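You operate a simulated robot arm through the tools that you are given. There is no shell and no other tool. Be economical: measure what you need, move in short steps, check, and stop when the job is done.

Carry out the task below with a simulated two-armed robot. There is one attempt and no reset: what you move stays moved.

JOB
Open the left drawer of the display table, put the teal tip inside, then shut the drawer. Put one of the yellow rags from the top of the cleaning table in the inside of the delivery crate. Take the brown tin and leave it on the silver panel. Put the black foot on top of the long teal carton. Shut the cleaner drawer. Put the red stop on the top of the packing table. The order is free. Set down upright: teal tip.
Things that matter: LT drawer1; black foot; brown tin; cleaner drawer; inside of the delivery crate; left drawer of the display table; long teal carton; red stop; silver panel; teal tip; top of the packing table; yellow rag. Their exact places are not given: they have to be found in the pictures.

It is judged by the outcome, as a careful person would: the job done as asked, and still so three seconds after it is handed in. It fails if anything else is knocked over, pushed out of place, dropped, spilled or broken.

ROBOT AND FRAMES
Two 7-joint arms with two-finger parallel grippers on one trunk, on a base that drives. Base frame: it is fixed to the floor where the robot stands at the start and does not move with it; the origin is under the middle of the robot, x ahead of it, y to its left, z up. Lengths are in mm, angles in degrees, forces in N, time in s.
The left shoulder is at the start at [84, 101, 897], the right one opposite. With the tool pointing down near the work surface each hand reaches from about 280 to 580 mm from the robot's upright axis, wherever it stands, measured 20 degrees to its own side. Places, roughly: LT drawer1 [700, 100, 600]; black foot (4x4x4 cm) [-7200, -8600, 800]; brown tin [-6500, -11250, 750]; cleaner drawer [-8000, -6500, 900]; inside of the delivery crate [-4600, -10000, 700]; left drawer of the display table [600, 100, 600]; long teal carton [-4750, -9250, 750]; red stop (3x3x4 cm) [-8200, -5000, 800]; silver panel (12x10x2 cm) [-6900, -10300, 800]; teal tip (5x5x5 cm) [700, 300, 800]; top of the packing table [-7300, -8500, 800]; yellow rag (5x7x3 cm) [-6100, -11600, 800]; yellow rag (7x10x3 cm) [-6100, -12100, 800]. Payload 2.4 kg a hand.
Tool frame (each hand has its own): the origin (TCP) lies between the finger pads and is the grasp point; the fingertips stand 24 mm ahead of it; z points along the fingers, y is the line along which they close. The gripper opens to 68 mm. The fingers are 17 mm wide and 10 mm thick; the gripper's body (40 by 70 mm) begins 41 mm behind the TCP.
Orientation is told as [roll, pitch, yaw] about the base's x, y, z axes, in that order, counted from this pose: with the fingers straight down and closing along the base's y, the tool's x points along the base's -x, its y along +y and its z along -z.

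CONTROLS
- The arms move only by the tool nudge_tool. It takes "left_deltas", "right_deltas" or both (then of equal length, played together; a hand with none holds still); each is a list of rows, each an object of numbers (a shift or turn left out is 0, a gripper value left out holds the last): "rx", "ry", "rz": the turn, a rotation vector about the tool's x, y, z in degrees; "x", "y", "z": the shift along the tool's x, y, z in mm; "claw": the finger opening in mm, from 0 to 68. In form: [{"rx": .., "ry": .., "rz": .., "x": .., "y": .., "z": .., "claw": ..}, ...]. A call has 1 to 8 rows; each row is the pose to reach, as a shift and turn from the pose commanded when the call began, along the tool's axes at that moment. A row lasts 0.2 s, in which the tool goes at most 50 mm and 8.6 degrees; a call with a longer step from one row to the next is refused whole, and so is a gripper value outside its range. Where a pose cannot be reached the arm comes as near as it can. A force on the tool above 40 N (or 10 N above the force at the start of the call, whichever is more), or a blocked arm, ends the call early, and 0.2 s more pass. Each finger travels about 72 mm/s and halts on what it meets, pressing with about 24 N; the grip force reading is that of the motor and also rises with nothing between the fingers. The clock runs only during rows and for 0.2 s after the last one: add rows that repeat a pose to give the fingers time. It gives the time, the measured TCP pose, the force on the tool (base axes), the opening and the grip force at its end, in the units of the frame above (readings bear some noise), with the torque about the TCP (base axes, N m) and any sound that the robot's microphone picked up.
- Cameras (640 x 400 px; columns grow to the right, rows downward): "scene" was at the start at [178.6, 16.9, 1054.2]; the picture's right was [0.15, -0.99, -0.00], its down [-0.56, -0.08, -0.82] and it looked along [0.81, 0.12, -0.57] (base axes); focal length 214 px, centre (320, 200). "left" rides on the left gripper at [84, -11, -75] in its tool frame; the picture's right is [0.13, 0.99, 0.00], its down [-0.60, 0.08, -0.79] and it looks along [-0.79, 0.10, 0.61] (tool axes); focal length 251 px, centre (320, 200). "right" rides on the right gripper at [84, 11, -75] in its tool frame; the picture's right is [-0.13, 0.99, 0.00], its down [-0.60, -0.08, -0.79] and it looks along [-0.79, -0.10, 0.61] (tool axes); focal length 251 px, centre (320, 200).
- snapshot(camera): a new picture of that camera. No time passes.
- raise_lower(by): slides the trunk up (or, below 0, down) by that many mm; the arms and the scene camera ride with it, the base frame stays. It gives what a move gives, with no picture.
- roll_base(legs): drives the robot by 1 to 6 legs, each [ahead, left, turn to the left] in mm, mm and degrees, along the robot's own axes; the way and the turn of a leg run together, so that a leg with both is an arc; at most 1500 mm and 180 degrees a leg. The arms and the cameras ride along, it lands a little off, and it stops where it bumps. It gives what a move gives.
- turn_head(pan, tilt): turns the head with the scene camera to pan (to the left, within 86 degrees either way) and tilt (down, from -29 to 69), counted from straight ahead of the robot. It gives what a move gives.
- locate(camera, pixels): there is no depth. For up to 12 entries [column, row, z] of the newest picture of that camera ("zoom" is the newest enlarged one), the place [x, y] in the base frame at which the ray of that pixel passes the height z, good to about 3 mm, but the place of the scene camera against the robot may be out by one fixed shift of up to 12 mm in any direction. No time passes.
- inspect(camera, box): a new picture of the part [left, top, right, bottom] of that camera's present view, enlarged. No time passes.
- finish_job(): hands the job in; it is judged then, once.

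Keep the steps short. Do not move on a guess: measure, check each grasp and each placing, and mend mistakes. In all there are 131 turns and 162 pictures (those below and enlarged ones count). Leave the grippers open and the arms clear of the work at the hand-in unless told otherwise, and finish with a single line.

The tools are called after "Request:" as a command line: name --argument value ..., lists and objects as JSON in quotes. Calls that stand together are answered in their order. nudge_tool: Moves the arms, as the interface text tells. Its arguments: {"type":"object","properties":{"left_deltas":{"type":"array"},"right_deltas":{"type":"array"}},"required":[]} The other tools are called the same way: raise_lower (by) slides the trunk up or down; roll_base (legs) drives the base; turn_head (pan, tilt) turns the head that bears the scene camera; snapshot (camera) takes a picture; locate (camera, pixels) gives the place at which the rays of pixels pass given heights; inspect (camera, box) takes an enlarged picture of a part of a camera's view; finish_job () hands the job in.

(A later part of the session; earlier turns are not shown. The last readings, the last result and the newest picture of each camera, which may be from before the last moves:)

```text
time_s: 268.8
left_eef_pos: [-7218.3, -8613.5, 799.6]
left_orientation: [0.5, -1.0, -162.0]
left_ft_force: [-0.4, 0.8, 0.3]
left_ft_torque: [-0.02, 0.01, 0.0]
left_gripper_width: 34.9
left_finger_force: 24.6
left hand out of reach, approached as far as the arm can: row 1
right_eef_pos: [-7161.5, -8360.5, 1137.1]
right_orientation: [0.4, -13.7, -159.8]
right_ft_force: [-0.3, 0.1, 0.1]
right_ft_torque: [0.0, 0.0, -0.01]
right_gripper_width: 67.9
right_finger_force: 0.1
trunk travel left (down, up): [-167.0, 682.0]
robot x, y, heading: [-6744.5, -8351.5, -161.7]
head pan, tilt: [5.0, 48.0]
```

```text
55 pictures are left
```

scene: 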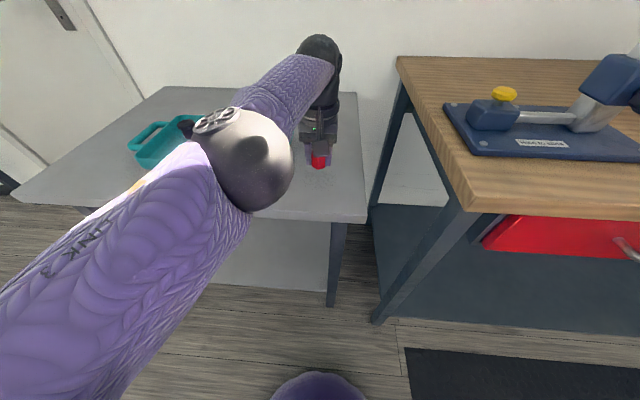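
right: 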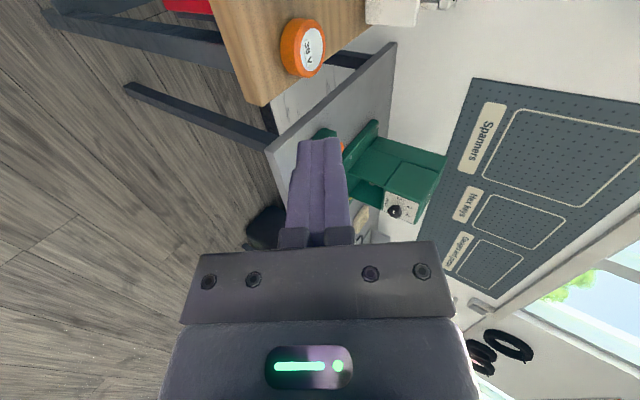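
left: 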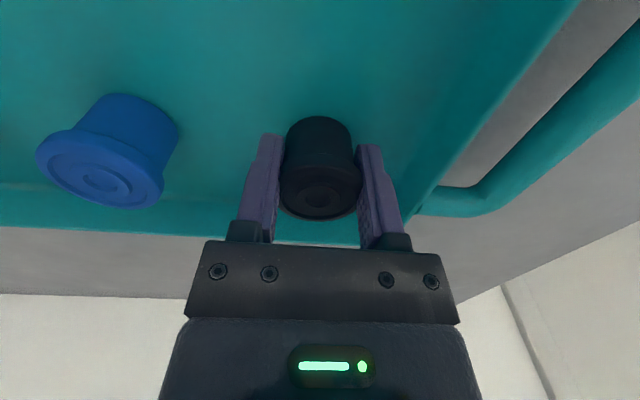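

The foot is gripped (34.9 mm). I'll lift it, back away, sidestep along the corridor to a≈7430, and turn round to face the island table.

Request:
nudge_tool --left_deltas '[{"z": -40}, {"z": -80}, {"z": -120}, {"z": -150}]'

Request:
roll_base --legs '[[-430, 0, 0], [0, 800, -0.5], [0, 750, 0], [0, 0, 180]]'

Request:
turn_head --pan 5 --tilt 35

Request:
snapshot --camera "scene"

```text
time_s: 269.8
left_eef_pos: [-7195.1, -8610.5, 924.9]
left_orientation: [0.3, -0.9, -162.1]
left_ft_force: [0.0, -0.3, -0.9]
left_ft_torque: [0.03, 0.01, 0.01]
left_gripper_width: 35.0
left_finger_force: 23.8
left hand out of reach, approached as far as the arm can: row 1, 2, 3, 4
right_eef_pos: [-7161.3, -8362.4, 1138.0]
right_orientation: [0.5, -13.8, -159.7]
right_ft_force: [-0.2, 0.6, 0.1]
right_ft_torque: [0.0, 0.0, 0.0]
right_gripper_width: 67.9
right_finger_force: 0.0
trunk travel left (down, up): [-167.0, 682.0]
robot x, y, heading: [-6746.2, -8351.8, -161.1]
head pan, tilt: [5.0, 48.0]
```

```text
time_s: 287.3
left_eef_pos: [-5389.3, -9442.8, 923.8]
left_orientation: [0.3, -0.9, 15.1]
left_ft_force: [0.2, 0.2, -0.7]
left_ft_torque: [-0.01, 0.0, 0.02]
left_gripper_width: 34.6
left_finger_force: 23.6
right_eef_pos: [-5437.3, -9690.0, 1136.8]
right_orientation: [0.4, -13.7, 17.4]
right_ft_force: [0.2, -0.5, -0.9]
right_ft_torque: [-0.01, 0.0, -0.01]
right_gripper_width: 67.9
right_finger_force: 0.2
trunk travel left (down, up): [-167.0, 682.0]
robot x, y, heading: [-5853.2, -9681.9, 15.5]
head pan, tilt: [5.0, 48.0]
```

```text
time_s: 288.0
left_eef_pos: [-5390.2, -9441.8, 923.0]
left_orientation: [0.3, -0.9, 15.2]
left_ft_force: [0.6, -0.1, 0.1]
left_ft_torque: [0.04, 0.0, 0.02]
left_gripper_width: 35.1
left_finger_force: 24.2
right_eef_pos: [-5437.9, -9690.1, 1137.1]
right_orientation: [0.5, -13.7, 17.4]
right_ft_force: [0.0, 0.6, -0.1]
right_ft_torque: [0.0, 0.01, -0.02]
right_gripper_width: 68.0
right_finger_force: 0.0
trunk travel left (down, up): [-167.0, 682.0]
robot x, y, heading: [-5853.3, -9679.4, 15.8]
head pan, tilt: [5.0, 35.0]
```

```text
54 pictures are left
```

scene: 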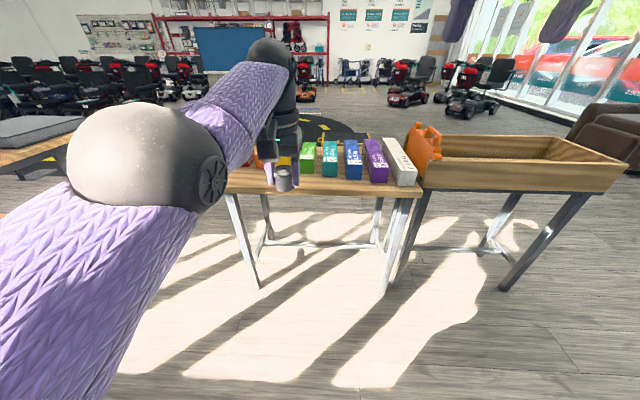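

I see the row of long cartons with the teal one at (330,158), and the wooden delivery crate to the right. I'll enlarge and measure.

Request:
inspect --camera "scene" --box '[220, 100, 440, 240]'

Request:
locate --camera "scene" --pixels '[[260, 287, 0], [386, 291, 0], [226, 192, 750], [420, 195, 750], [330, 176, 760], [330, 143, 810], [400, 283, 0], [504, 290, 0], [590, 192, 800]]'

```text
2.86 times, centred on (330, 170) of scene
```

zoom: 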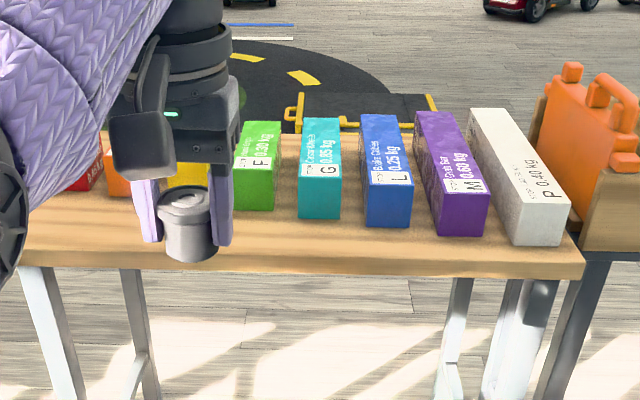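

```text
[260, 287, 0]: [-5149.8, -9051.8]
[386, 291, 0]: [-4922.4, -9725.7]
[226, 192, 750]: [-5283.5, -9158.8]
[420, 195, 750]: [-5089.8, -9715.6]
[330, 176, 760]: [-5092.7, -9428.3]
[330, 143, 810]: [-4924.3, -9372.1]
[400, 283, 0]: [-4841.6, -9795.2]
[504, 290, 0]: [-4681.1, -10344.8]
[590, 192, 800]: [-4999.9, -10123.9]
```

The row runs red to white by letter; the teal carton "G" is unique. I'll correct the heading and drive 450 mm closer to measure again.

Request:
roll_base --legs '[[0, 0, 2.2], [450, 0, 0]]'

Request:
turn_head --pan 5 --tilt 45

Request:
snapshot --camera "scene"

Request:
snapshot --camera "left"

```text
time_s: 291.1
left_eef_pos: [-4973.3, -9286.8, 924.3]
left_orientation: [0.3, -0.9, 17.5]
left_ft_force: [-0.5, 0.6, -0.5]
left_ft_torque: [-0.03, 0.01, -0.04]
left_gripper_width: 34.8
left_finger_force: 24.6
right_eef_pos: [-5008.9, -9535.3, 1135.9]
right_orientation: [0.4, -13.7, 19.8]
right_ft_force: [-0.8, 0.6, 0.8]
right_ft_torque: [0.0, 0.02, 0.01]
right_gripper_width: 67.9
right_finger_force: 0.0
trunk travel left (down, up): [-167.0, 682.0]
robot x, y, heading: [-5427.3, -9541.1, 18.2]
head pan, tilt: [5.0, 35.0]
```

```text
time_s: 291.9
left_eef_pos: [-4973.3, -9284.5, 925.4]
left_orientation: [0.3, -1.0, 17.5]
left_ft_force: [1.0, -0.1, -0.7]
left_ft_torque: [0.0, 0.01, 0.02]
left_gripper_width: 34.6
left_finger_force: 23.6
right_eef_pos: [-5008.6, -9534.5, 1137.8]
right_orientation: [0.4, -13.6, 19.9]
right_ft_force: [0.2, 0.1, -0.2]
right_ft_torque: [-0.03, 0.01, 0.05]
right_gripper_width: 67.8
right_finger_force: 0.0
trunk travel left (down, up): [-167.0, 682.0]
robot x, y, heading: [-5430.6, -9541.3, 18.0]
head pan, tilt: [5.0, 45.0]
```

```text
52 pictures are left
```

scene: 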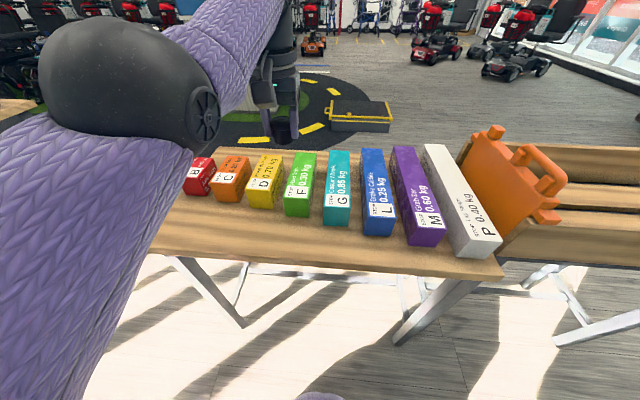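

```text
51 pictures are left
```

left: 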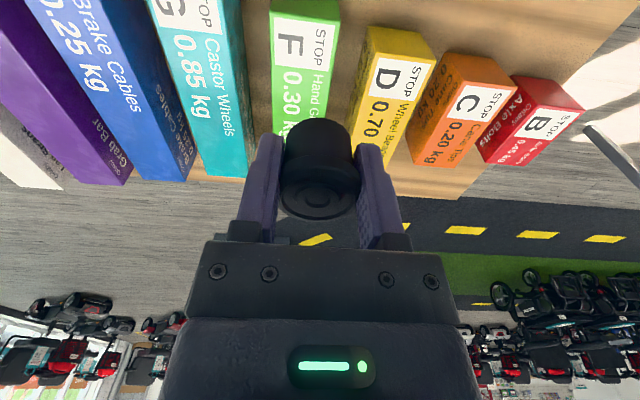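

I'll enlarge to see the teal carton's edges.

Request:
inspect --camera "scene" --box '[260, 130, 420, 260]'

Request:
inspect --camera "left" --box '[120, 0, 360, 200]'

```text
3.08 times, centred on (340, 195) of scene
```

zoom: 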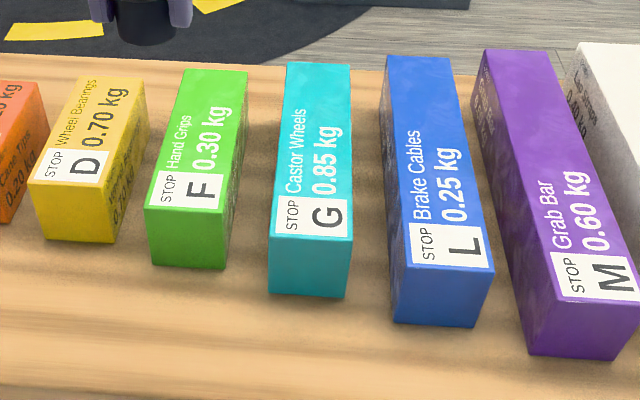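

```text
2.00 times, centred on (240, 100) of left
```

zoom: 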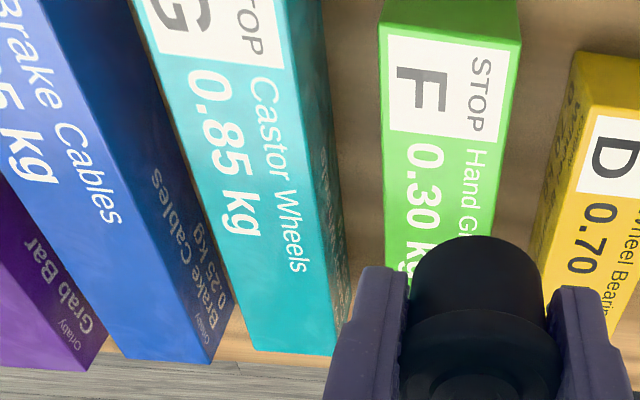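

Request:
locate --camera "zoom" --pixels '[[252, 350, 720], [252, 350, 750], [252, 350, 780], [333, 355, 720], [333, 355, 750], [333, 355, 780]]'

Request:
locate --camera "scene" --pixels '[[332, 150, 720], [332, 150, 750], [332, 150, 780], [351.5, 150.5, 720], [351.5, 150.5, 750], [351.5, 150.5, 780], [323, 208, 750], [351, 208, 750], [323, 226, 700], [348, 227, 700]]'

```text
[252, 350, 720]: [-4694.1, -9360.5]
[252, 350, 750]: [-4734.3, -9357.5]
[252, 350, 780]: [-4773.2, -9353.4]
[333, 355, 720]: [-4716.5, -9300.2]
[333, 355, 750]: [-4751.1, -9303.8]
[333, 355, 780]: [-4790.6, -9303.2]
```

```text
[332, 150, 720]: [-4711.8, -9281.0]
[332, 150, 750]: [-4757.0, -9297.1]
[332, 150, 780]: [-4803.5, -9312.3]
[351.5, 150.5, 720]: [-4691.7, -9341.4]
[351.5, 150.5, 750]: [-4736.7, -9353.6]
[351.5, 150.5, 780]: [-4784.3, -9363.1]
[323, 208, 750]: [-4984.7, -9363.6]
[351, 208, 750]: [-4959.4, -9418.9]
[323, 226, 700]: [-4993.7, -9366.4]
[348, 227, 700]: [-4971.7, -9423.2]
```

The teal carton's top is at z≈752, 240 mm long, with its centre at (−4857, −9361). I'll drive 90 mm ahead and 95 mm right to put the foot above it.

Request:
roll_base --legs '[[90, -95, 0]]'

Request:
snapshot --camera "left"

```text
time_s: 293.1
left_eef_pos: [-4855.8, -9349.0, 923.9]
left_orientation: [0.4, -0.9, 17.7]
left_ft_force: [-0.7, 0.3, -0.1]
left_ft_torque: [-0.01, 0.02, -0.03]
left_gripper_width: 34.9
left_finger_force: 23.9
right_eef_pos: [-4893.9, -9598.7, 1137.3]
right_orientation: [0.4, -13.6, 19.8]
right_ft_force: [-0.1, 1.1, -0.3]
right_ft_torque: [0.0, 0.0, 0.0]
right_gripper_width: 67.8
right_finger_force: 0.0
trunk travel left (down, up): [-167.0, 682.0]
robot x, y, heading: [-5309.7, -9609.9, 18.0]
head pan, tilt: [5.0, 45.0]
```

```text
48 pictures are left
```

left: 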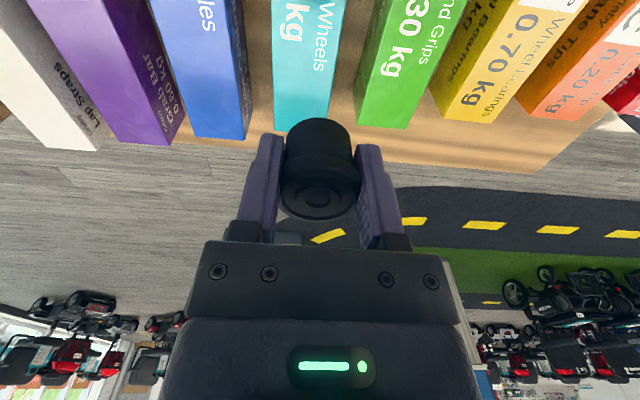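

I'll check the carton's top edges around the foot's landing point.

Request:
locate --camera "left" --pixels '[[273, 20, 752], [335, 20, 752], [275, 100, 752], [325, 100, 752], [300, 130, 752]]'

```text
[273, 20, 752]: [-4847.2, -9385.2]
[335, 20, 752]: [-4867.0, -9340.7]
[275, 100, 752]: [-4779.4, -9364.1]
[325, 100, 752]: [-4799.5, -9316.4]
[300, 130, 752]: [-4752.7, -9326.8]
```

I need 13 mm to the right. Then I'll lower to ~800.

Request:
nudge_tool --left_deltas '[{"y": -13, "x": 2}, {"y": -13, "x": 2, "z": 45}, {"y": -13, "x": 2, "z": 90}, {"y": -13, "x": 2, "z": 122}]'

Request:
snapshot --camera "left"

Request:
snapshot --camera "scene"

```text
time_s: 294.1
left_eef_pos: [-4835.2, -9357.9, 801.4]
left_orientation: [0.3, -0.7, 17.5]
left_ft_force: [0.4, 0.1, -0.5]
left_ft_torque: [-0.03, -0.01, 0.0]
left_gripper_width: 35.0
left_finger_force: 24.0
left hand out of reach, approached as far as the arm can: row 2, 3, 4
right_eef_pos: [-4894.4, -9598.7, 1137.4]
right_orientation: [0.5, -13.7, 19.8]
right_ft_force: [-0.1, 1.4, -0.6]
right_ft_torque: [-0.02, 0.0, 0.0]
right_gripper_width: 68.2
right_finger_force: 0.0
trunk travel left (down, up): [-167.0, 682.0]
robot x, y, heading: [-5313.1, -9607.8, 18.2]
head pan, tilt: [5.0, 45.0]
```

```text
47 pictures are left
```

left: 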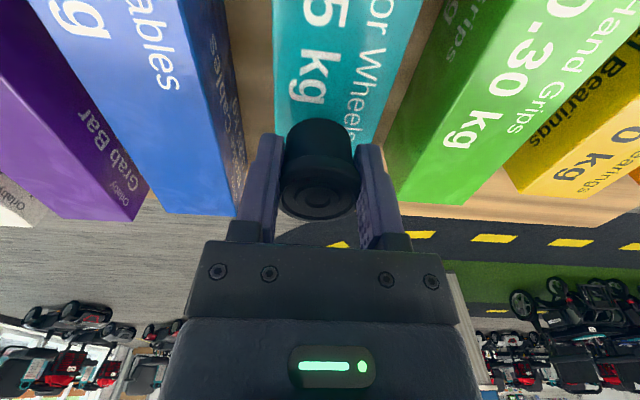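

```text
46 pictures are left
```

scene: 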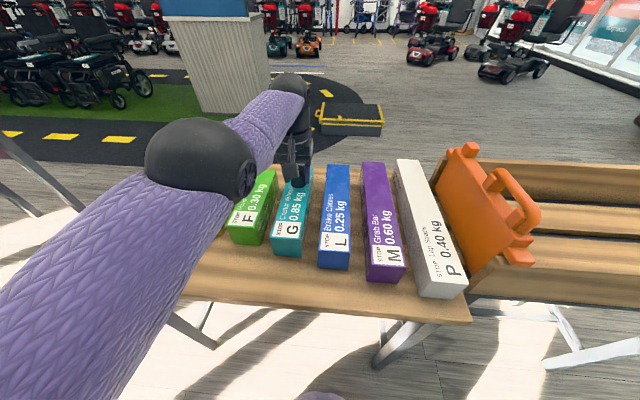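

The foot is over the teal carton's middle. I'll creep down to contact.

Request:
nudge_tool --left_deltas '[{"z": 4}, {"z": 8}, {"z": 11}, {"z": 14}, {"z": 17}, {"z": 20}, {"z": 23}]'

```text
time_s: 295.8
left_eef_pos: [-4835.6, -9358.1, 781.4]
left_orientation: [0.3, -1.2, 17.6]
left_ft_force: [2.6, -1.0, 38.2]
left_ft_torque: [-0.09, -0.47, -0.04]
left_gripper_width: 34.8
left_finger_force: 24.2
right_eef_pos: [-4895.4, -9600.2, 1138.8]
right_orientation: [0.6, -13.7, 19.8]
right_ft_force: [0.5, -0.4, -0.4]
right_ft_torque: [0.0, 0.02, 0.02]
right_gripper_width: 68.2
right_finger_force: 0.0
trunk travel left (down, up): [-167.0, 682.0]
robot x, y, heading: [-5310.8, -9608.2, 17.9]
head pan, tilt: [5.0, 45.0]
```

Contact at z≈781. I'll ease off, open and lift.

Request:
nudge_tool --left_deltas '[{"z": -3, "claw": 38}, {"z": -3, "claw": 50}, {"z": -3, "claw": 54}, {"z": -30, "claw": 54}, {"z": -70, "claw": 54}, {"z": -115, "claw": 68}]'

Request:
snapshot --camera "left"

```text
time_s: 297.1
left_eef_pos: [-4846.8, -9359.7, 892.5]
left_orientation: [0.3, -0.7, 17.6]
left_ft_force: [0.3, -1.3, -0.7]
left_ft_torque: [0.01, -0.02, 0.02]
left_gripper_width: 67.7
left_finger_force: 0.0
left hand out of reach, approached as far as the arm can: row 5, 6
right_eef_pos: [-4895.0, -9599.2, 1137.0]
right_orientation: [0.3, -13.7, 19.8]
right_ft_force: [-0.1, 0.2, 0.4]
right_ft_torque: [0.0, -0.03, -0.01]
right_gripper_width: 68.0
right_finger_force: 0.0
trunk travel left (down, up): [-167.0, 682.0]
robot x, y, heading: [-5311.4, -9608.1, 17.8]
head pan, tilt: [5.0, 45.0]
```

```text
45 pictures are left
```

left: 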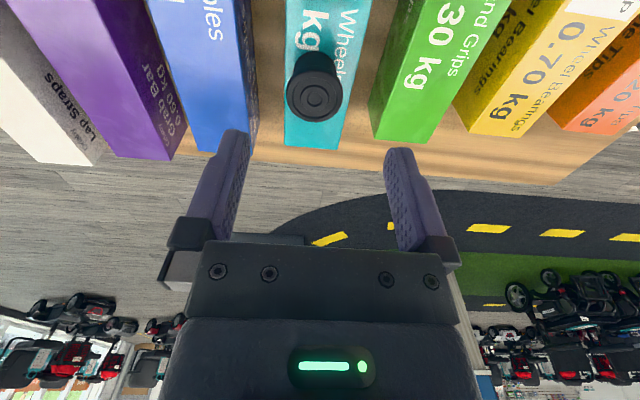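

The black foot stands on the teal carton. Now I'll back off, turn round toward the wall, and look at the next bench area.

Request:
roll_base --legs '[[-530, 0, 0], [0, 0, 180]]'

Request:
turn_head --pan 45 --tilt 30

Request:
snapshot --camera "scene"

```text
time_s: 307.5
left_eef_pos: [-6287.8, -9995.1, 892.9]
left_orientation: [0.3, -0.9, -165.2]
left_ft_force: [0.6, -0.6, 1.1]
left_ft_torque: [0.01, 0.03, -0.04]
left_gripper_width: 68.2
left_finger_force: 0.1
right_eef_pos: [-6229.6, -9757.9, 1138.0]
right_orientation: [0.4, -13.7, -162.9]
right_ft_force: [-0.1, 0.0, -0.8]
right_ft_torque: [-0.01, 0.01, 0.02]
right_gripper_width: 67.7
right_finger_force: 0.1
trunk travel left (down, up): [-167.0, 682.0]
robot x, y, heading: [-5811.2, -9770.4, -164.6]
head pan, tilt: [5.0, 45.0]
```

```text
time_s: 308.5
left_eef_pos: [-6287.9, -9993.7, 891.6]
left_orientation: [0.3, -0.9, -165.3]
left_ft_force: [-0.2, 0.4, -0.1]
left_ft_torque: [-0.03, 0.03, 0.01]
left_gripper_width: 68.0
left_finger_force: 0.1
right_eef_pos: [-6229.1, -9758.9, 1136.0]
right_orientation: [0.4, -13.7, -162.9]
right_ft_force: [-1.1, -0.3, 0.1]
right_ft_torque: [0.0, 0.01, 0.04]
right_gripper_width: 67.9
right_finger_force: 0.0
trunk travel left (down, up): [-167.0, 682.0]
robot x, y, heading: [-5816.4, -9772.9, -164.9]
head pan, tilt: [45.0, 30.0]
```

```text
44 pictures are left
```

scene: 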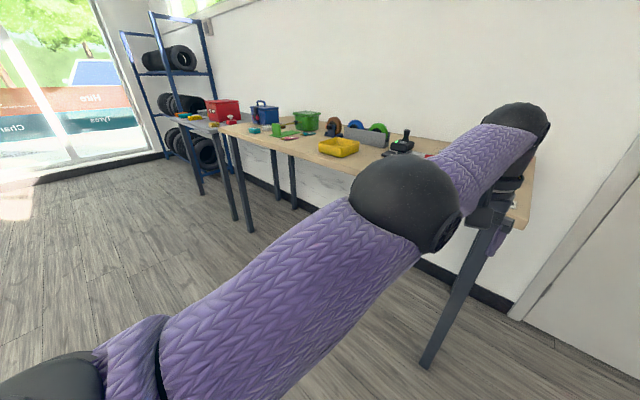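

The bench ahead is the one with the silver panel, and further left the cleaning table. I'll sidestep 750 mm left to view the bench squarely.

Request:
roll_base --legs '[[0, 0, 2.8], [0, 750, 0], [150, 0, 0]]'

Request:
turn_head --pan -5 --tilt 38

Request:
snapshot --camera "scene"

Request:
snapshot --camera "left"

```text
time_s: 313.9
left_eef_pos: [-6183.4, -10774.5, 891.6]
left_orientation: [0.3, -0.9, -162.1]
left_ft_force: [0.3, -0.5, -0.3]
left_ft_torque: [0.01, 0.01, 0.0]
left_gripper_width: 68.1
left_finger_force: 0.1
right_eef_pos: [-6137.6, -10536.2, 1137.6]
right_orientation: [0.4, -13.8, -159.9]
right_ft_force: [-0.1, 0.0, -0.5]
right_ft_torque: [0.0, 0.01, -0.01]
right_gripper_width: 68.0
right_finger_force: 0.0
trunk travel left (down, up): [-167.0, 682.0]
robot x, y, heading: [-5718.7, -10526.2, -161.5]
head pan, tilt: [45.0, 30.0]
```

```text
time_s: 315.1
left_eef_pos: [-6183.8, -10774.3, 891.7]
left_orientation: [0.4, -0.9, -162.0]
left_ft_force: [0.2, -1.3, 0.5]
left_ft_torque: [0.01, 0.01, 0.0]
left_gripper_width: 68.1
left_finger_force: 0.0
right_eef_pos: [-6137.7, -10534.7, 1137.1]
right_orientation: [0.5, -13.8, -159.7]
right_ft_force: [0.6, -0.3, 0.1]
right_ft_torque: [-0.03, -0.01, 0.0]
right_gripper_width: 68.1
right_finger_force: 0.1
trunk travel left (down, up): [-167.0, 682.0]
robot x, y, heading: [-5720.0, -10523.2, -161.5]
head pan, tilt: [-5.0, 38.0]
```

```text
43 pictures are left
```

scene: 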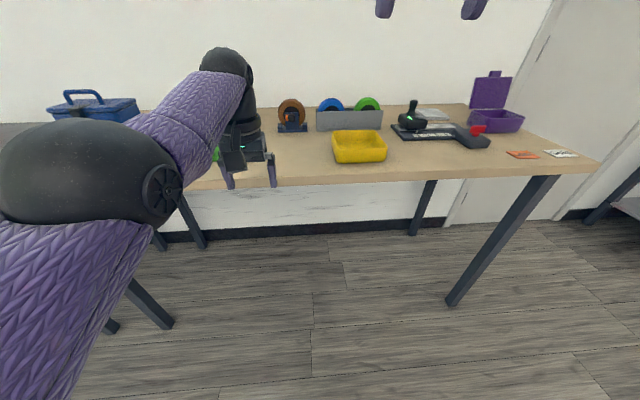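

```text
42 pictures are left
```

left: 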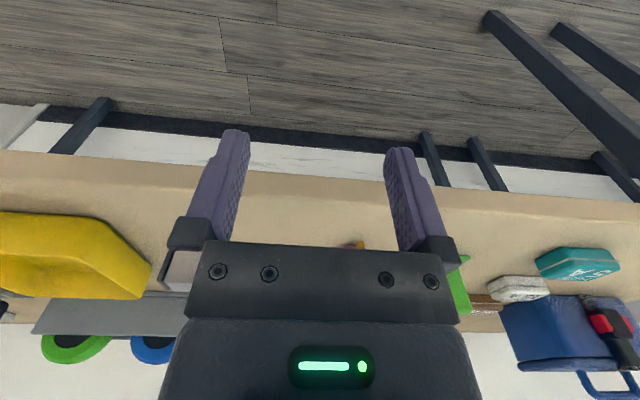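

I'll enlarge the right part of the bench to find the silver panel.

Request:
inspect --camera "scene" --box '[310, 60, 590, 200]'

Request:
locate --camera "scene" --pixels '[[432, 113, 760], [432, 113, 790], [597, 165, 780], [597, 165, 750], [450, 303, 0]]'

```text
2.29 times, centred on (450, 130) of scene
```

zoom: 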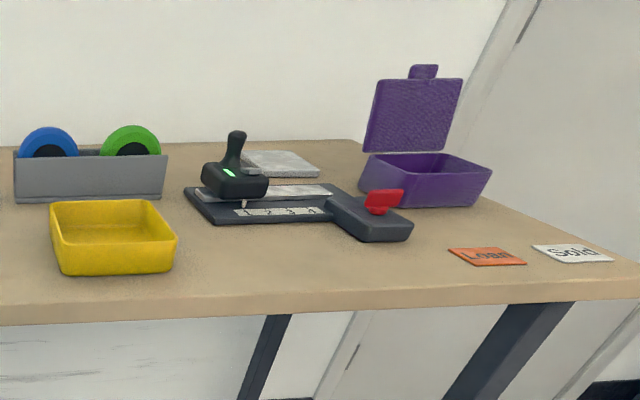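

```text
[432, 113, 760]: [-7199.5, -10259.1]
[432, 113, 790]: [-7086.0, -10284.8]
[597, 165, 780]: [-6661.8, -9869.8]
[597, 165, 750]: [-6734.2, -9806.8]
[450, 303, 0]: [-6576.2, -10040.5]
```

The silver panel is the flat grey slab behind the joystick device. Next I'll find the tin by sidestepping 380 mm left.

Request:
roll_base --legs '[[0, 380, 0]]'

Request:
snapshot --camera "left"

Request:
turn_head --pan 5 --tilt 38

Request:
snapshot --camera "scene"

```text
time_s: 317.5
left_eef_pos: [-6061.0, -11137.0, 891.8]
left_orientation: [0.3, -1.0, -161.8]
left_ft_force: [0.0, -0.4, 0.8]
left_ft_torque: [-0.01, 0.02, -0.03]
left_gripper_width: 68.2
left_finger_force: 0.0
right_eef_pos: [-6015.8, -10897.6, 1138.2]
right_orientation: [0.4, -13.7, -159.5]
right_ft_force: [0.8, -0.1, -0.6]
right_ft_torque: [0.02, -0.01, -0.05]
right_gripper_width: 68.2
right_finger_force: 0.1
trunk travel left (down, up): [-167.0, 682.0]
robot x, y, heading: [-5601.4, -10883.9, -161.1]
head pan, tilt: [-5.0, 38.0]
```

```text
40 pictures are left
```

left: 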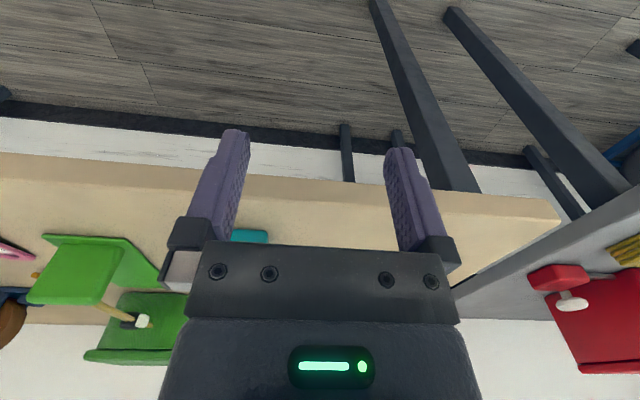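

```text
time_s: 318.2
left_eef_pos: [-6060.3, -11137.5, 893.1]
left_orientation: [0.2, -1.0, -161.7]
left_ft_force: [0.2, 0.4, -0.3]
left_ft_torque: [0.03, -0.01, -0.02]
left_gripper_width: 67.9
left_finger_force: 0.1
right_eef_pos: [-6017.0, -10896.7, 1136.2]
right_orientation: [0.4, -13.7, -159.5]
right_ft_force: [-0.4, -0.2, -1.1]
right_ft_torque: [0.01, 0.03, -0.02]
right_gripper_width: 67.8
right_finger_force: 0.1
trunk travel left (down, up): [-167.0, 682.0]
robot x, y, heading: [-5598.2, -10884.7, -161.1]
head pan, tilt: [5.0, 38.0]
```

```text
39 pictures are left
```

scene: 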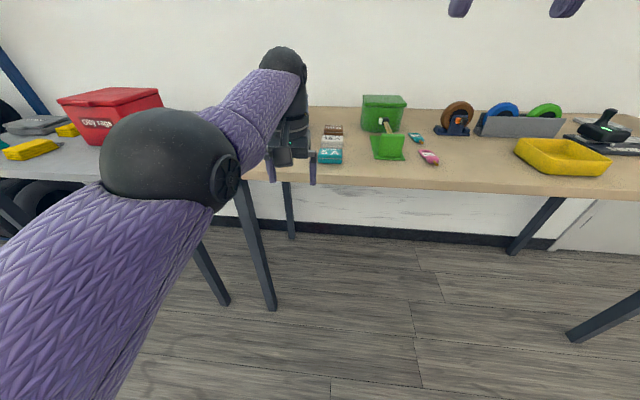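

I see three small tins at scene (332,143), with brown at the back, and yellow rags on the cleaning table at (30,150) and (67,130). I'll enlarge.

Request:
inspect --camera "scene" --box '[280, 80, 450, 190]'

Request:
locate --camera "scene" --pixels '[[332, 125, 800], [332, 125, 770], [332, 125, 740], [331, 163, 740], [331, 163, 770], [270, 310, 0], [30, 150, 800], [67, 130, 800]]'

```text
3.64 times, centred on (365, 135) of scene
```

zoom: 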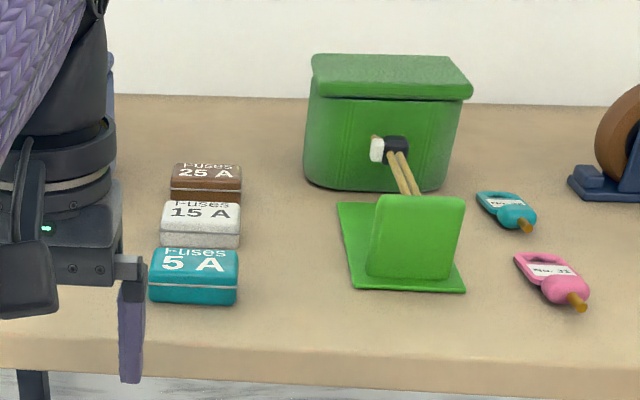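

```text
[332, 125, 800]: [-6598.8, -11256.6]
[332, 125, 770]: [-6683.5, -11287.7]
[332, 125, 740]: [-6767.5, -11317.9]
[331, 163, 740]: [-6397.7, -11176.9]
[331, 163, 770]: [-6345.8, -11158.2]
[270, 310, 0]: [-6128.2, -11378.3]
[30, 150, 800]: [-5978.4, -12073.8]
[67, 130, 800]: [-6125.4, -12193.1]
```

The tins look too close for guessing. I'll drive 300 mm closer (30 right) to view them from above with the left hand camera.

Request:
roll_base --legs '[[0, -30, -0.7], [300, 0, 0]]'

Request:
snapshot --camera "left"

Request:
turn_head --pan 5 --tilt 50

Request:
snapshot --camera "scene"

```text
time_s: 320.7
left_eef_pos: [-6360.6, -11195.6, 891.9]
left_orientation: [0.3, -0.9, -162.5]
left_ft_force: [-0.6, 0.8, -0.6]
left_ft_torque: [0.02, -0.03, -0.01]
left_gripper_width: 67.8
left_finger_force: 0.0
right_eef_pos: [-6312.0, -10957.2, 1137.4]
right_orientation: [0.4, -13.7, -160.3]
right_ft_force: [0.2, 0.4, -0.9]
right_ft_torque: [0.02, 0.01, 0.04]
right_gripper_width: 67.8
right_finger_force: 0.1
trunk travel left (down, up): [-167.0, 682.0]
robot x, y, heading: [-5896.0, -10950.6, -161.9]
head pan, tilt: [5.0, 38.0]
```

```text
37 pictures are left
```

left: 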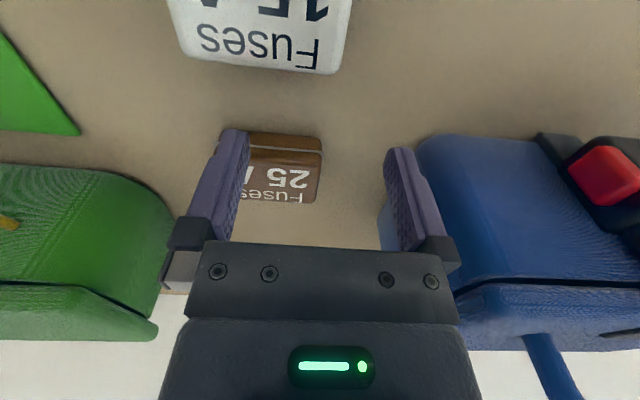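

```text
time_s: 321.5
left_eef_pos: [-6359.2, -11195.6, 892.1]
left_orientation: [0.2, -0.9, -162.4]
left_ft_force: [-0.8, -0.2, 0.6]
left_ft_torque: [0.02, 0.01, -0.02]
left_gripper_width: 67.7
left_finger_force: 0.0
right_eef_pos: [-6312.4, -10957.3, 1137.9]
right_orientation: [0.5, -13.7, -160.2]
right_ft_force: [0.1, 0.1, 0.5]
right_ft_torque: [0.0, -0.03, 0.01]
right_gripper_width: 68.0
right_finger_force: 0.1
trunk travel left (down, up): [-167.0, 682.0]
robot x, y, heading: [-5895.8, -10948.6, -162.1]
head pan, tilt: [5.0, 50.0]
```

```text
36 pictures are left
```

scene: 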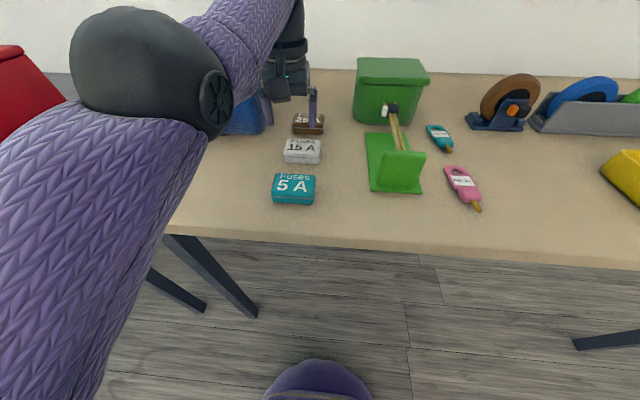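

I'll compute the tin's size from both views.

Request:
locate --camera "left" --pixels '[[316, 204, 750], [316, 204, 780], [322, 152, 750], [322, 152, 780], [322, 138, 740], [340, 72, 780], [340, 72, 750], [182, 45, 750], [350, 5, 780]]'

Request:
inspect --camera "scene" --box '[250, 80, 370, 210]'

Request:
locate --camera "scene" --pixels '[[296, 112, 750], [296, 112, 780], [325, 115, 750], [325, 115, 780], [292, 132, 740], [324, 134, 740], [292, 126, 750], [292, 126, 780], [324, 128, 780], [313, 205, 740]]'

```text
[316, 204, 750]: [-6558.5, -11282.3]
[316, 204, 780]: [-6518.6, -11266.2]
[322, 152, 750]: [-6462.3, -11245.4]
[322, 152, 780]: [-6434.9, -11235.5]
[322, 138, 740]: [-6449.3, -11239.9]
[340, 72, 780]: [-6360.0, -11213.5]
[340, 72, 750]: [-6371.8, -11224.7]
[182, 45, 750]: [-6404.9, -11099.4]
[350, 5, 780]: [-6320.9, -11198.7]
```

```text
3.08 times, centred on (310, 145) of scene
```

zoom: 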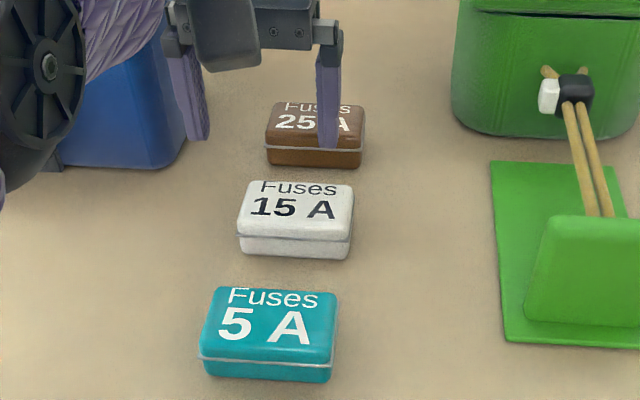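

```text
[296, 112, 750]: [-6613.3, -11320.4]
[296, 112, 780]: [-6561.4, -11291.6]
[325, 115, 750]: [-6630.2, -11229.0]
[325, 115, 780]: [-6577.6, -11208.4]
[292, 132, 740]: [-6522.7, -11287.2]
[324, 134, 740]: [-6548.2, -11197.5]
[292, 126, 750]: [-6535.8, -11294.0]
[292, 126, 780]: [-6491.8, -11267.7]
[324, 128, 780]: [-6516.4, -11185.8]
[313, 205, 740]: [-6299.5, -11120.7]
```

The two views disagree, so the table may be higher than I assumed. I'll check the table's front edge against several heights.

Request:
locate --camera "scene" --pixels '[[313, 241, 730], [313, 241, 760], [313, 241, 790], [313, 241, 820], [255, 315, 0], [286, 139, 780], [286, 139, 820], [292, 128, 820]]'

Request:
locate --camera "left" --pixels '[[340, 72, 780], [340, 72, 820], [322, 152, 820], [316, 204, 820]]'

```text
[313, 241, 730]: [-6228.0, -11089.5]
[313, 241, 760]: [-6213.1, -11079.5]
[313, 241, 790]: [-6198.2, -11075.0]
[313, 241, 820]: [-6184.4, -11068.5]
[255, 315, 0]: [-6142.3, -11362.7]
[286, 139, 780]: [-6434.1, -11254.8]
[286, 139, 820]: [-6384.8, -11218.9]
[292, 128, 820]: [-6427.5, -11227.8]
```

```text
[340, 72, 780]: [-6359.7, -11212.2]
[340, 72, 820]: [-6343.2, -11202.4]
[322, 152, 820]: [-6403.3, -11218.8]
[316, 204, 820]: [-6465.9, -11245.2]
```

The numbers fit if the bench top is higher (~835–840) with the tin's top near 860. I'll raise the hand a little, shift 32 mm right so that the tin is visible between the fingers, and look again.

Request:
nudge_tool --left_deltas '[{"z": -20, "y": -16}, {"z": -30, "y": -32}]'

Request:
inspect --camera "left" --box '[160, 60, 480, 260]'

```text
time_s: 322.1
left_eef_pos: [-6357.2, -11167.2, 918.9]
left_orientation: [0.4, -1.0, -162.6]
left_ft_force: [0.4, -0.3, -0.1]
left_ft_torque: [0.0, -0.01, 0.03]
left_gripper_width: 67.9
left_finger_force: 0.0
left hand out of reach, approached as far as the arm can: row 1, 2
right_eef_pos: [-6312.2, -10956.7, 1136.0]
right_orientation: [0.4, -13.7, -160.3]
right_ft_force: [0.0, -0.4, -0.1]
right_ft_torque: [0.0, -0.01, 0.02]
right_gripper_width: 68.0
right_finger_force: 0.0
trunk travel left (down, up): [-167.0, 682.0]
robot x, y, heading: [-5895.5, -10946.8, -161.8]
head pan, tilt: [5.0, 50.0]
```

```text
2.00 times, centred on (320, 160) of left
```

zoom: 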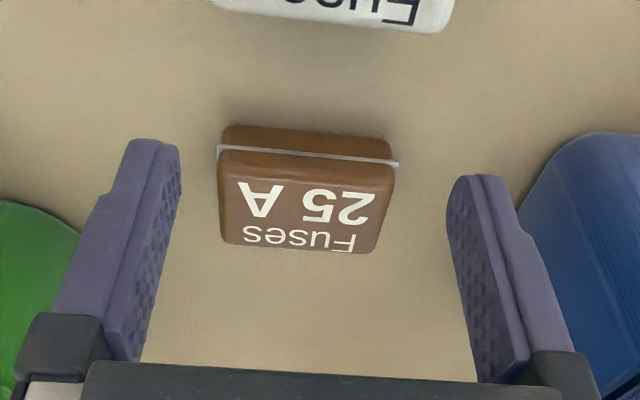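

Request:
locate --camera "zoom" --pixels '[[398, 162, 740], [398, 162, 780], [398, 162, 820], [218, 150, 740], [218, 150, 780], [218, 150, 820], [380, 252, 750], [380, 252, 780], [380, 252, 820], [222, 240, 780]]'

```text
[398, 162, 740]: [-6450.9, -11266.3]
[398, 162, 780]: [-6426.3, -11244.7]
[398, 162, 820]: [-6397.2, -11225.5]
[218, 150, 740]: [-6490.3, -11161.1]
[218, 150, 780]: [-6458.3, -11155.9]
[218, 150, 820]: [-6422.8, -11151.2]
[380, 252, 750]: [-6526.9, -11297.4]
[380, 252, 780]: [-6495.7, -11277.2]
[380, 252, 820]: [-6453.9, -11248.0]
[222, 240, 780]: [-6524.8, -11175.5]
```

At z≈855 the tin measures about 65 mm wide and 48 mm deep, so it must be gripped along its depth. I'll turn the hand about 68° (camera swinging to the right), staying above everything.

Request:
nudge_tool --left_deltas '[{"rz": -8.5, "z": -8}, {"rz": -17, "z": -16}, {"rz": -25.5, "z": -22}, {"rz": -34, "z": -22}, {"rz": -42.5, "z": -22}, {"rz": -51, "z": -22}, {"rz": -59.5, "z": -22}, {"rz": -68, "z": -22}]'

```text
time_s: 323.9
left_eef_pos: [-6347.8, -11168.4, 940.4]
left_orientation: [-0.6, -0.6, -94.3]
left_ft_force: [-0.3, -1.0, -0.3]
left_ft_torque: [-0.02, -0.04, -0.01]
left_gripper_width: 68.0
left_finger_force: 0.1
left hand out of reach, approached as far as the arm can: row 1, 2, 3, 4, 5, 6, 7, 8
right_eef_pos: [-6311.5, -10956.7, 1138.0]
right_orientation: [0.3, -13.6, -160.3]
right_ft_force: [0.2, -0.1, 0.5]
right_ft_torque: [-0.02, 0.01, 0.02]
right_gripper_width: 68.0
right_finger_force: 0.0
trunk travel left (down, up): [-167.0, 682.0]
robot x, y, heading: [-5896.4, -10947.3, -162.1]
head pan, tilt: [5.0, 50.0]
```

I'll drive 45 mm ahead, which brings the hand nearly over the tin, then finish the rotation and look.

Request:
roll_base --legs '[[45, 0, 0]]'

Request:
nudge_tool --left_deltas '[{"rz": -8, "y": -6, "x": -3, "z": 20}, {"rz": -10, "y": -12, "x": -5, "z": 40}]'

Request:
snapshot --camera "left"

Request:
inspect --camera "scene" --box '[220, 60, 420, 220]'

```text
time_s: 324.8
left_eef_pos: [-6390.3, -11182.6, 942.2]
left_orientation: [-0.8, -0.5, -94.4]
left_ft_force: [0.5, -0.1, -0.4]
left_ft_torque: [-0.01, -0.02, -0.01]
left_gripper_width: 67.8
left_finger_force: 0.0
right_eef_pos: [-6355.0, -10970.6, 1137.2]
right_orientation: [0.3, -13.7, -160.3]
right_ft_force: [0.0, 0.6, 0.0]
right_ft_torque: [0.02, 0.01, 0.0]
right_gripper_width: 67.9
right_finger_force: 0.0
trunk travel left (down, up): [-167.0, 682.0]
robot x, y, heading: [-5937.6, -10962.5, -162.0]
head pan, tilt: [5.0, 50.0]
```

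```text
time_s: 325.4
left_eef_pos: [-6403.1, -11188.0, 901.8]
left_orientation: [-0.8, -0.4, -84.4]
left_ft_force: [-0.3, 0.4, 0.0]
left_ft_torque: [-0.01, 0.01, 0.02]
left_gripper_width: 68.2
left_finger_force: 0.0
right_eef_pos: [-6354.9, -10970.8, 1136.7]
right_orientation: [0.3, -13.7, -160.3]
right_ft_force: [0.0, -0.4, -0.7]
right_ft_torque: [0.01, 0.02, -0.02]
right_gripper_width: 68.0
right_finger_force: 0.0
trunk travel left (down, up): [-167.0, 682.0]
robot x, y, heading: [-5938.6, -10959.8, -162.1]
head pan, tilt: [5.0, 50.0]
```

```text
33 pictures are left
```

left: 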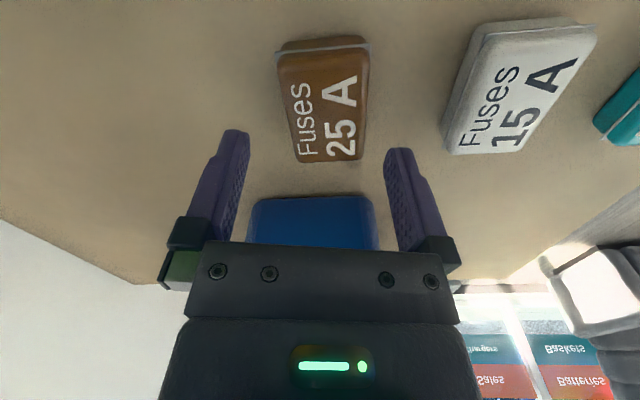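

```text
2.50 times, centred on (320, 140) of scene
```

zoom: 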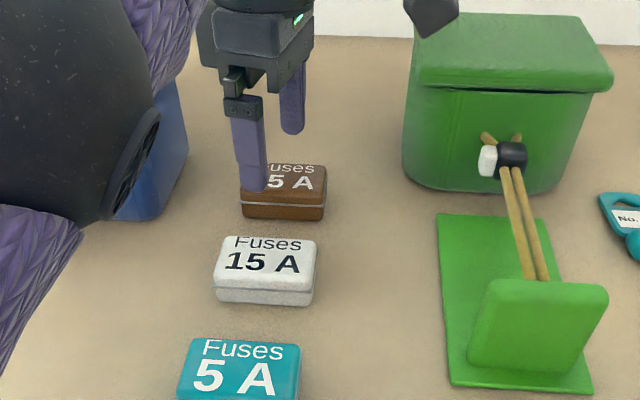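

I'll triangulate the tin's centre from this new viewing direction.

Request:
locate --camera "left" --pixels '[[325, 108, 760], [325, 108, 800], [325, 108, 830], [325, 108, 855], [278, 55, 830], [371, 52, 830], [295, 158, 830], [366, 158, 830]]'

```text
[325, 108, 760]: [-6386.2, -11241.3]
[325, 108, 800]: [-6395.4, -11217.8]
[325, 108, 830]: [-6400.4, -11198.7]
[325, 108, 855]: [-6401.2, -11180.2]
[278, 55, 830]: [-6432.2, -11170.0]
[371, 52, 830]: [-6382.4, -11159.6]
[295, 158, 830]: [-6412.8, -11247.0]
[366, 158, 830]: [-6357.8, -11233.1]
```

The centre is (−6402, −11181) with the top at z≈857. I'll check the green bin's corner relative to the tin, since the hand's camera will pass near it.

Request:
locate --camera "scene" --pixels '[[354, 132, 835], [354, 126, 835], [322, 147, 835], [288, 147, 835], [356, 93, 920]]'

```text
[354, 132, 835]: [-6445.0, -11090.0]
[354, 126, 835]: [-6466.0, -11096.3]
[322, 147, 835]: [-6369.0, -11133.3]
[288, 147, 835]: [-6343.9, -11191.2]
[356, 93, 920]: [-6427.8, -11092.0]
```

The bin's lid comes within about 20 mm of the hand camera, so I'll turn back 6° for more room, then descend gently.

Request:
nudge_tool --left_deltas '[{"rz": 6, "y": 3}, {"rz": 6, "y": 3, "z": 14}, {"rz": 6, "y": 3, "z": 24}, {"rz": 6, "y": 3, "z": 32}, {"rz": 6, "y": 3, "z": 38}]'

Request:
snapshot --camera "left"

```text
time_s: 326.6
left_eef_pos: [-6410.1, -11187.1, 864.8]
left_orientation: [-0.6, -0.5, -90.5]
left_ft_force: [0.1, -0.2, 0.8]
left_ft_torque: [0.02, -0.01, -0.01]
left_gripper_width: 68.2
left_finger_force: 0.2
left hand out of reach, approached as far as the arm can: row 2, 3, 4, 5
right_eef_pos: [-6355.4, -10970.3, 1137.4]
right_orientation: [0.5, -13.6, -160.4]
right_ft_force: [0.3, -0.9, 0.0]
right_ft_torque: [0.0, 0.03, 0.04]
right_gripper_width: 67.9
right_finger_force: 0.1
trunk travel left (down, up): [-167.0, 682.0]
robot x, y, heading: [-5939.0, -10960.1, -162.1]
head pan, tilt: [5.0, 50.0]
```

```text
31 pictures are left
```

left: 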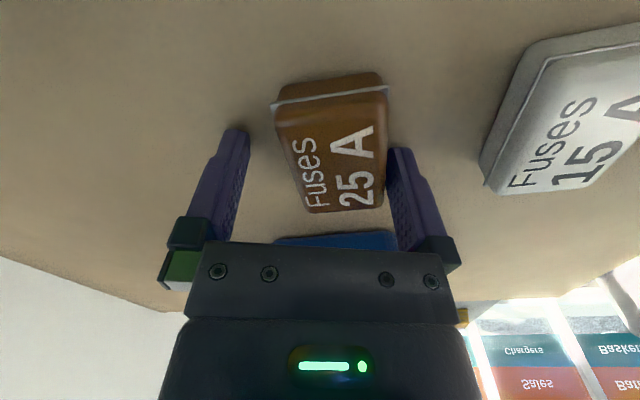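

The tin is between the fingers but near the right one. I'll shift 9 mm to centre, then close.

Request:
nudge_tool --left_deltas '[{"y": 5}, {"y": 9}, {"y": 9, "z": 3}, {"y": 9, "z": 3, "claw": 52}, {"y": 9, "z": 3, "claw": 38}, {"y": 9, "z": 3, "claw": 34}, {"y": 9, "z": 3, "claw": 34}]'

Request:
snapshot --camera "left"

```text
time_s: 328.2
left_eef_pos: [-6409.5, -11189.8, 864.9]
left_orientation: [-0.7, -0.6, -90.5]
left_ft_force: [4.2, -1.0, 7.4]
left_ft_torque: [0.05, -0.29, -0.03]
left_gripper_width: 43.5
left_finger_force: 24.4
left hand out of reach, approached as far as the arm can: row 1, 2, 3, 4, 5, 6, 7
right_eef_pos: [-6354.1, -10970.3, 1137.7]
right_orientation: [0.4, -13.7, -160.3]
right_ft_force: [0.1, 0.0, 0.0]
right_ft_torque: [0.01, -0.01, 0.0]
right_gripper_width: 67.8
right_finger_force: 0.0
trunk travel left (down, up): [-167.0, 682.0]
robot x, y, heading: [-5938.7, -10964.1, -161.9]
head pan, tilt: [5.0, 50.0]
```

```text
30 pictures are left
```

left: 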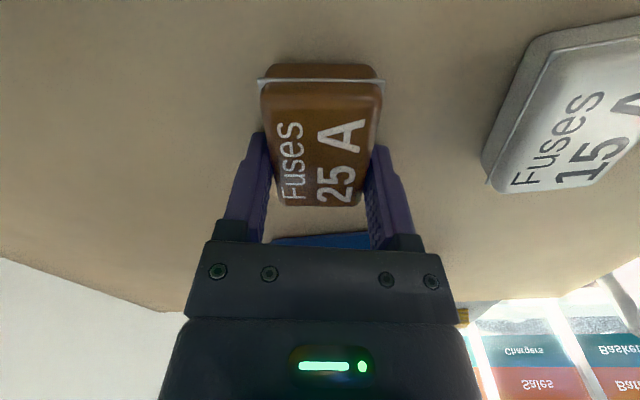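

The tin is gripped (43.5 mm across its depth). I'll lift it, back off, sidestep right to the silver panel, and look.

Request:
nudge_tool --left_deltas '[{"z": -30}, {"z": -65}, {"z": -100}]'

Request:
roll_base --legs '[[-350, 0, 0], [0, -930, 0], [250, 0, 0]]'

Request:
turn_head --pan -10 --tilt 42

Request:
snapshot --camera "scene"

```text
time_s: 329.0
left_eef_pos: [-6386.8, -11187.2, 958.1]
left_orientation: [-0.7, -0.6, -90.5]
left_ft_force: [0.7, 0.7, -0.4]
left_ft_torque: [-0.04, -0.02, 0.03]
left_gripper_width: 42.2
left_finger_force: 23.7
left hand out of reach, approached as far as the arm can: row 1, 2, 3
right_eef_pos: [-6354.9, -10970.9, 1137.4]
right_orientation: [0.4, -13.7, -160.3]
right_ft_force: [0.4, -0.2, -0.7]
right_ft_torque: [0.01, 0.03, -0.01]
right_gripper_width: 67.9
right_finger_force: 0.0
trunk travel left (down, up): [-167.0, 682.0]
robot x, y, heading: [-5940.2, -10961.9, -162.2]
head pan, tilt: [5.0, 50.0]
```

```text
time_s: 337.1
left_eef_pos: [-6568.4, -10248.9, 958.7]
left_orientation: [-0.8, -0.6, -91.6]
left_ft_force: [0.7, -1.0, -1.0]
left_ft_torque: [-0.04, 0.02, -0.03]
left_gripper_width: 41.6
left_finger_force: 23.3
right_eef_pos: [-6533.1, -10033.9, 1137.3]
right_orientation: [0.4, -13.7, -161.5]
right_ft_force: [0.4, 0.0, -1.1]
right_ft_torque: [0.0, -0.03, -0.01]
right_gripper_width: 67.9
right_finger_force: 0.0
trunk travel left (down, up): [-167.0, 682.0]
robot x, y, heading: [-6115.6, -10035.5, -163.0]
head pan, tilt: [5.0, 50.0]
```

```text
time_s: 337.9
left_eef_pos: [-6567.9, -10248.8, 958.7]
left_orientation: [-0.9, -0.6, -91.6]
left_ft_force: [0.6, 0.3, -0.6]
left_ft_torque: [-0.04, 0.0, -0.01]
left_gripper_width: 41.7
left_finger_force: 24.1
right_eef_pos: [-6533.0, -10033.5, 1138.4]
right_orientation: [0.5, -13.7, -161.4]
right_ft_force: [-0.4, -0.4, -0.1]
right_ft_torque: [0.02, 0.04, -0.03]
right_gripper_width: 67.8
right_finger_force: 0.1
trunk travel left (down, up): [-167.0, 682.0]
robot x, y, heading: [-6121.1, -10038.0, -163.3]
head pan, tilt: [-10.0, 42.0]
```

```text
29 pictures are left
5 turns are left
```

scene: 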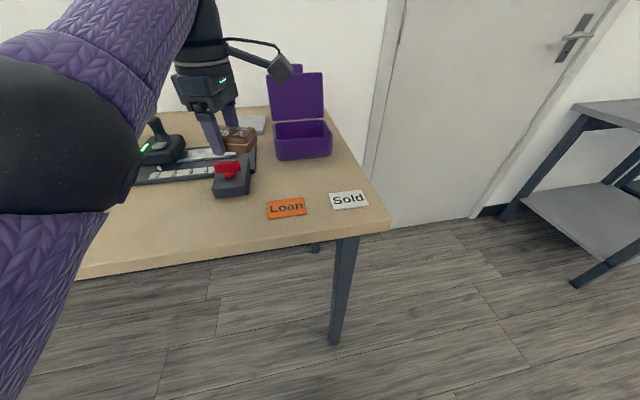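

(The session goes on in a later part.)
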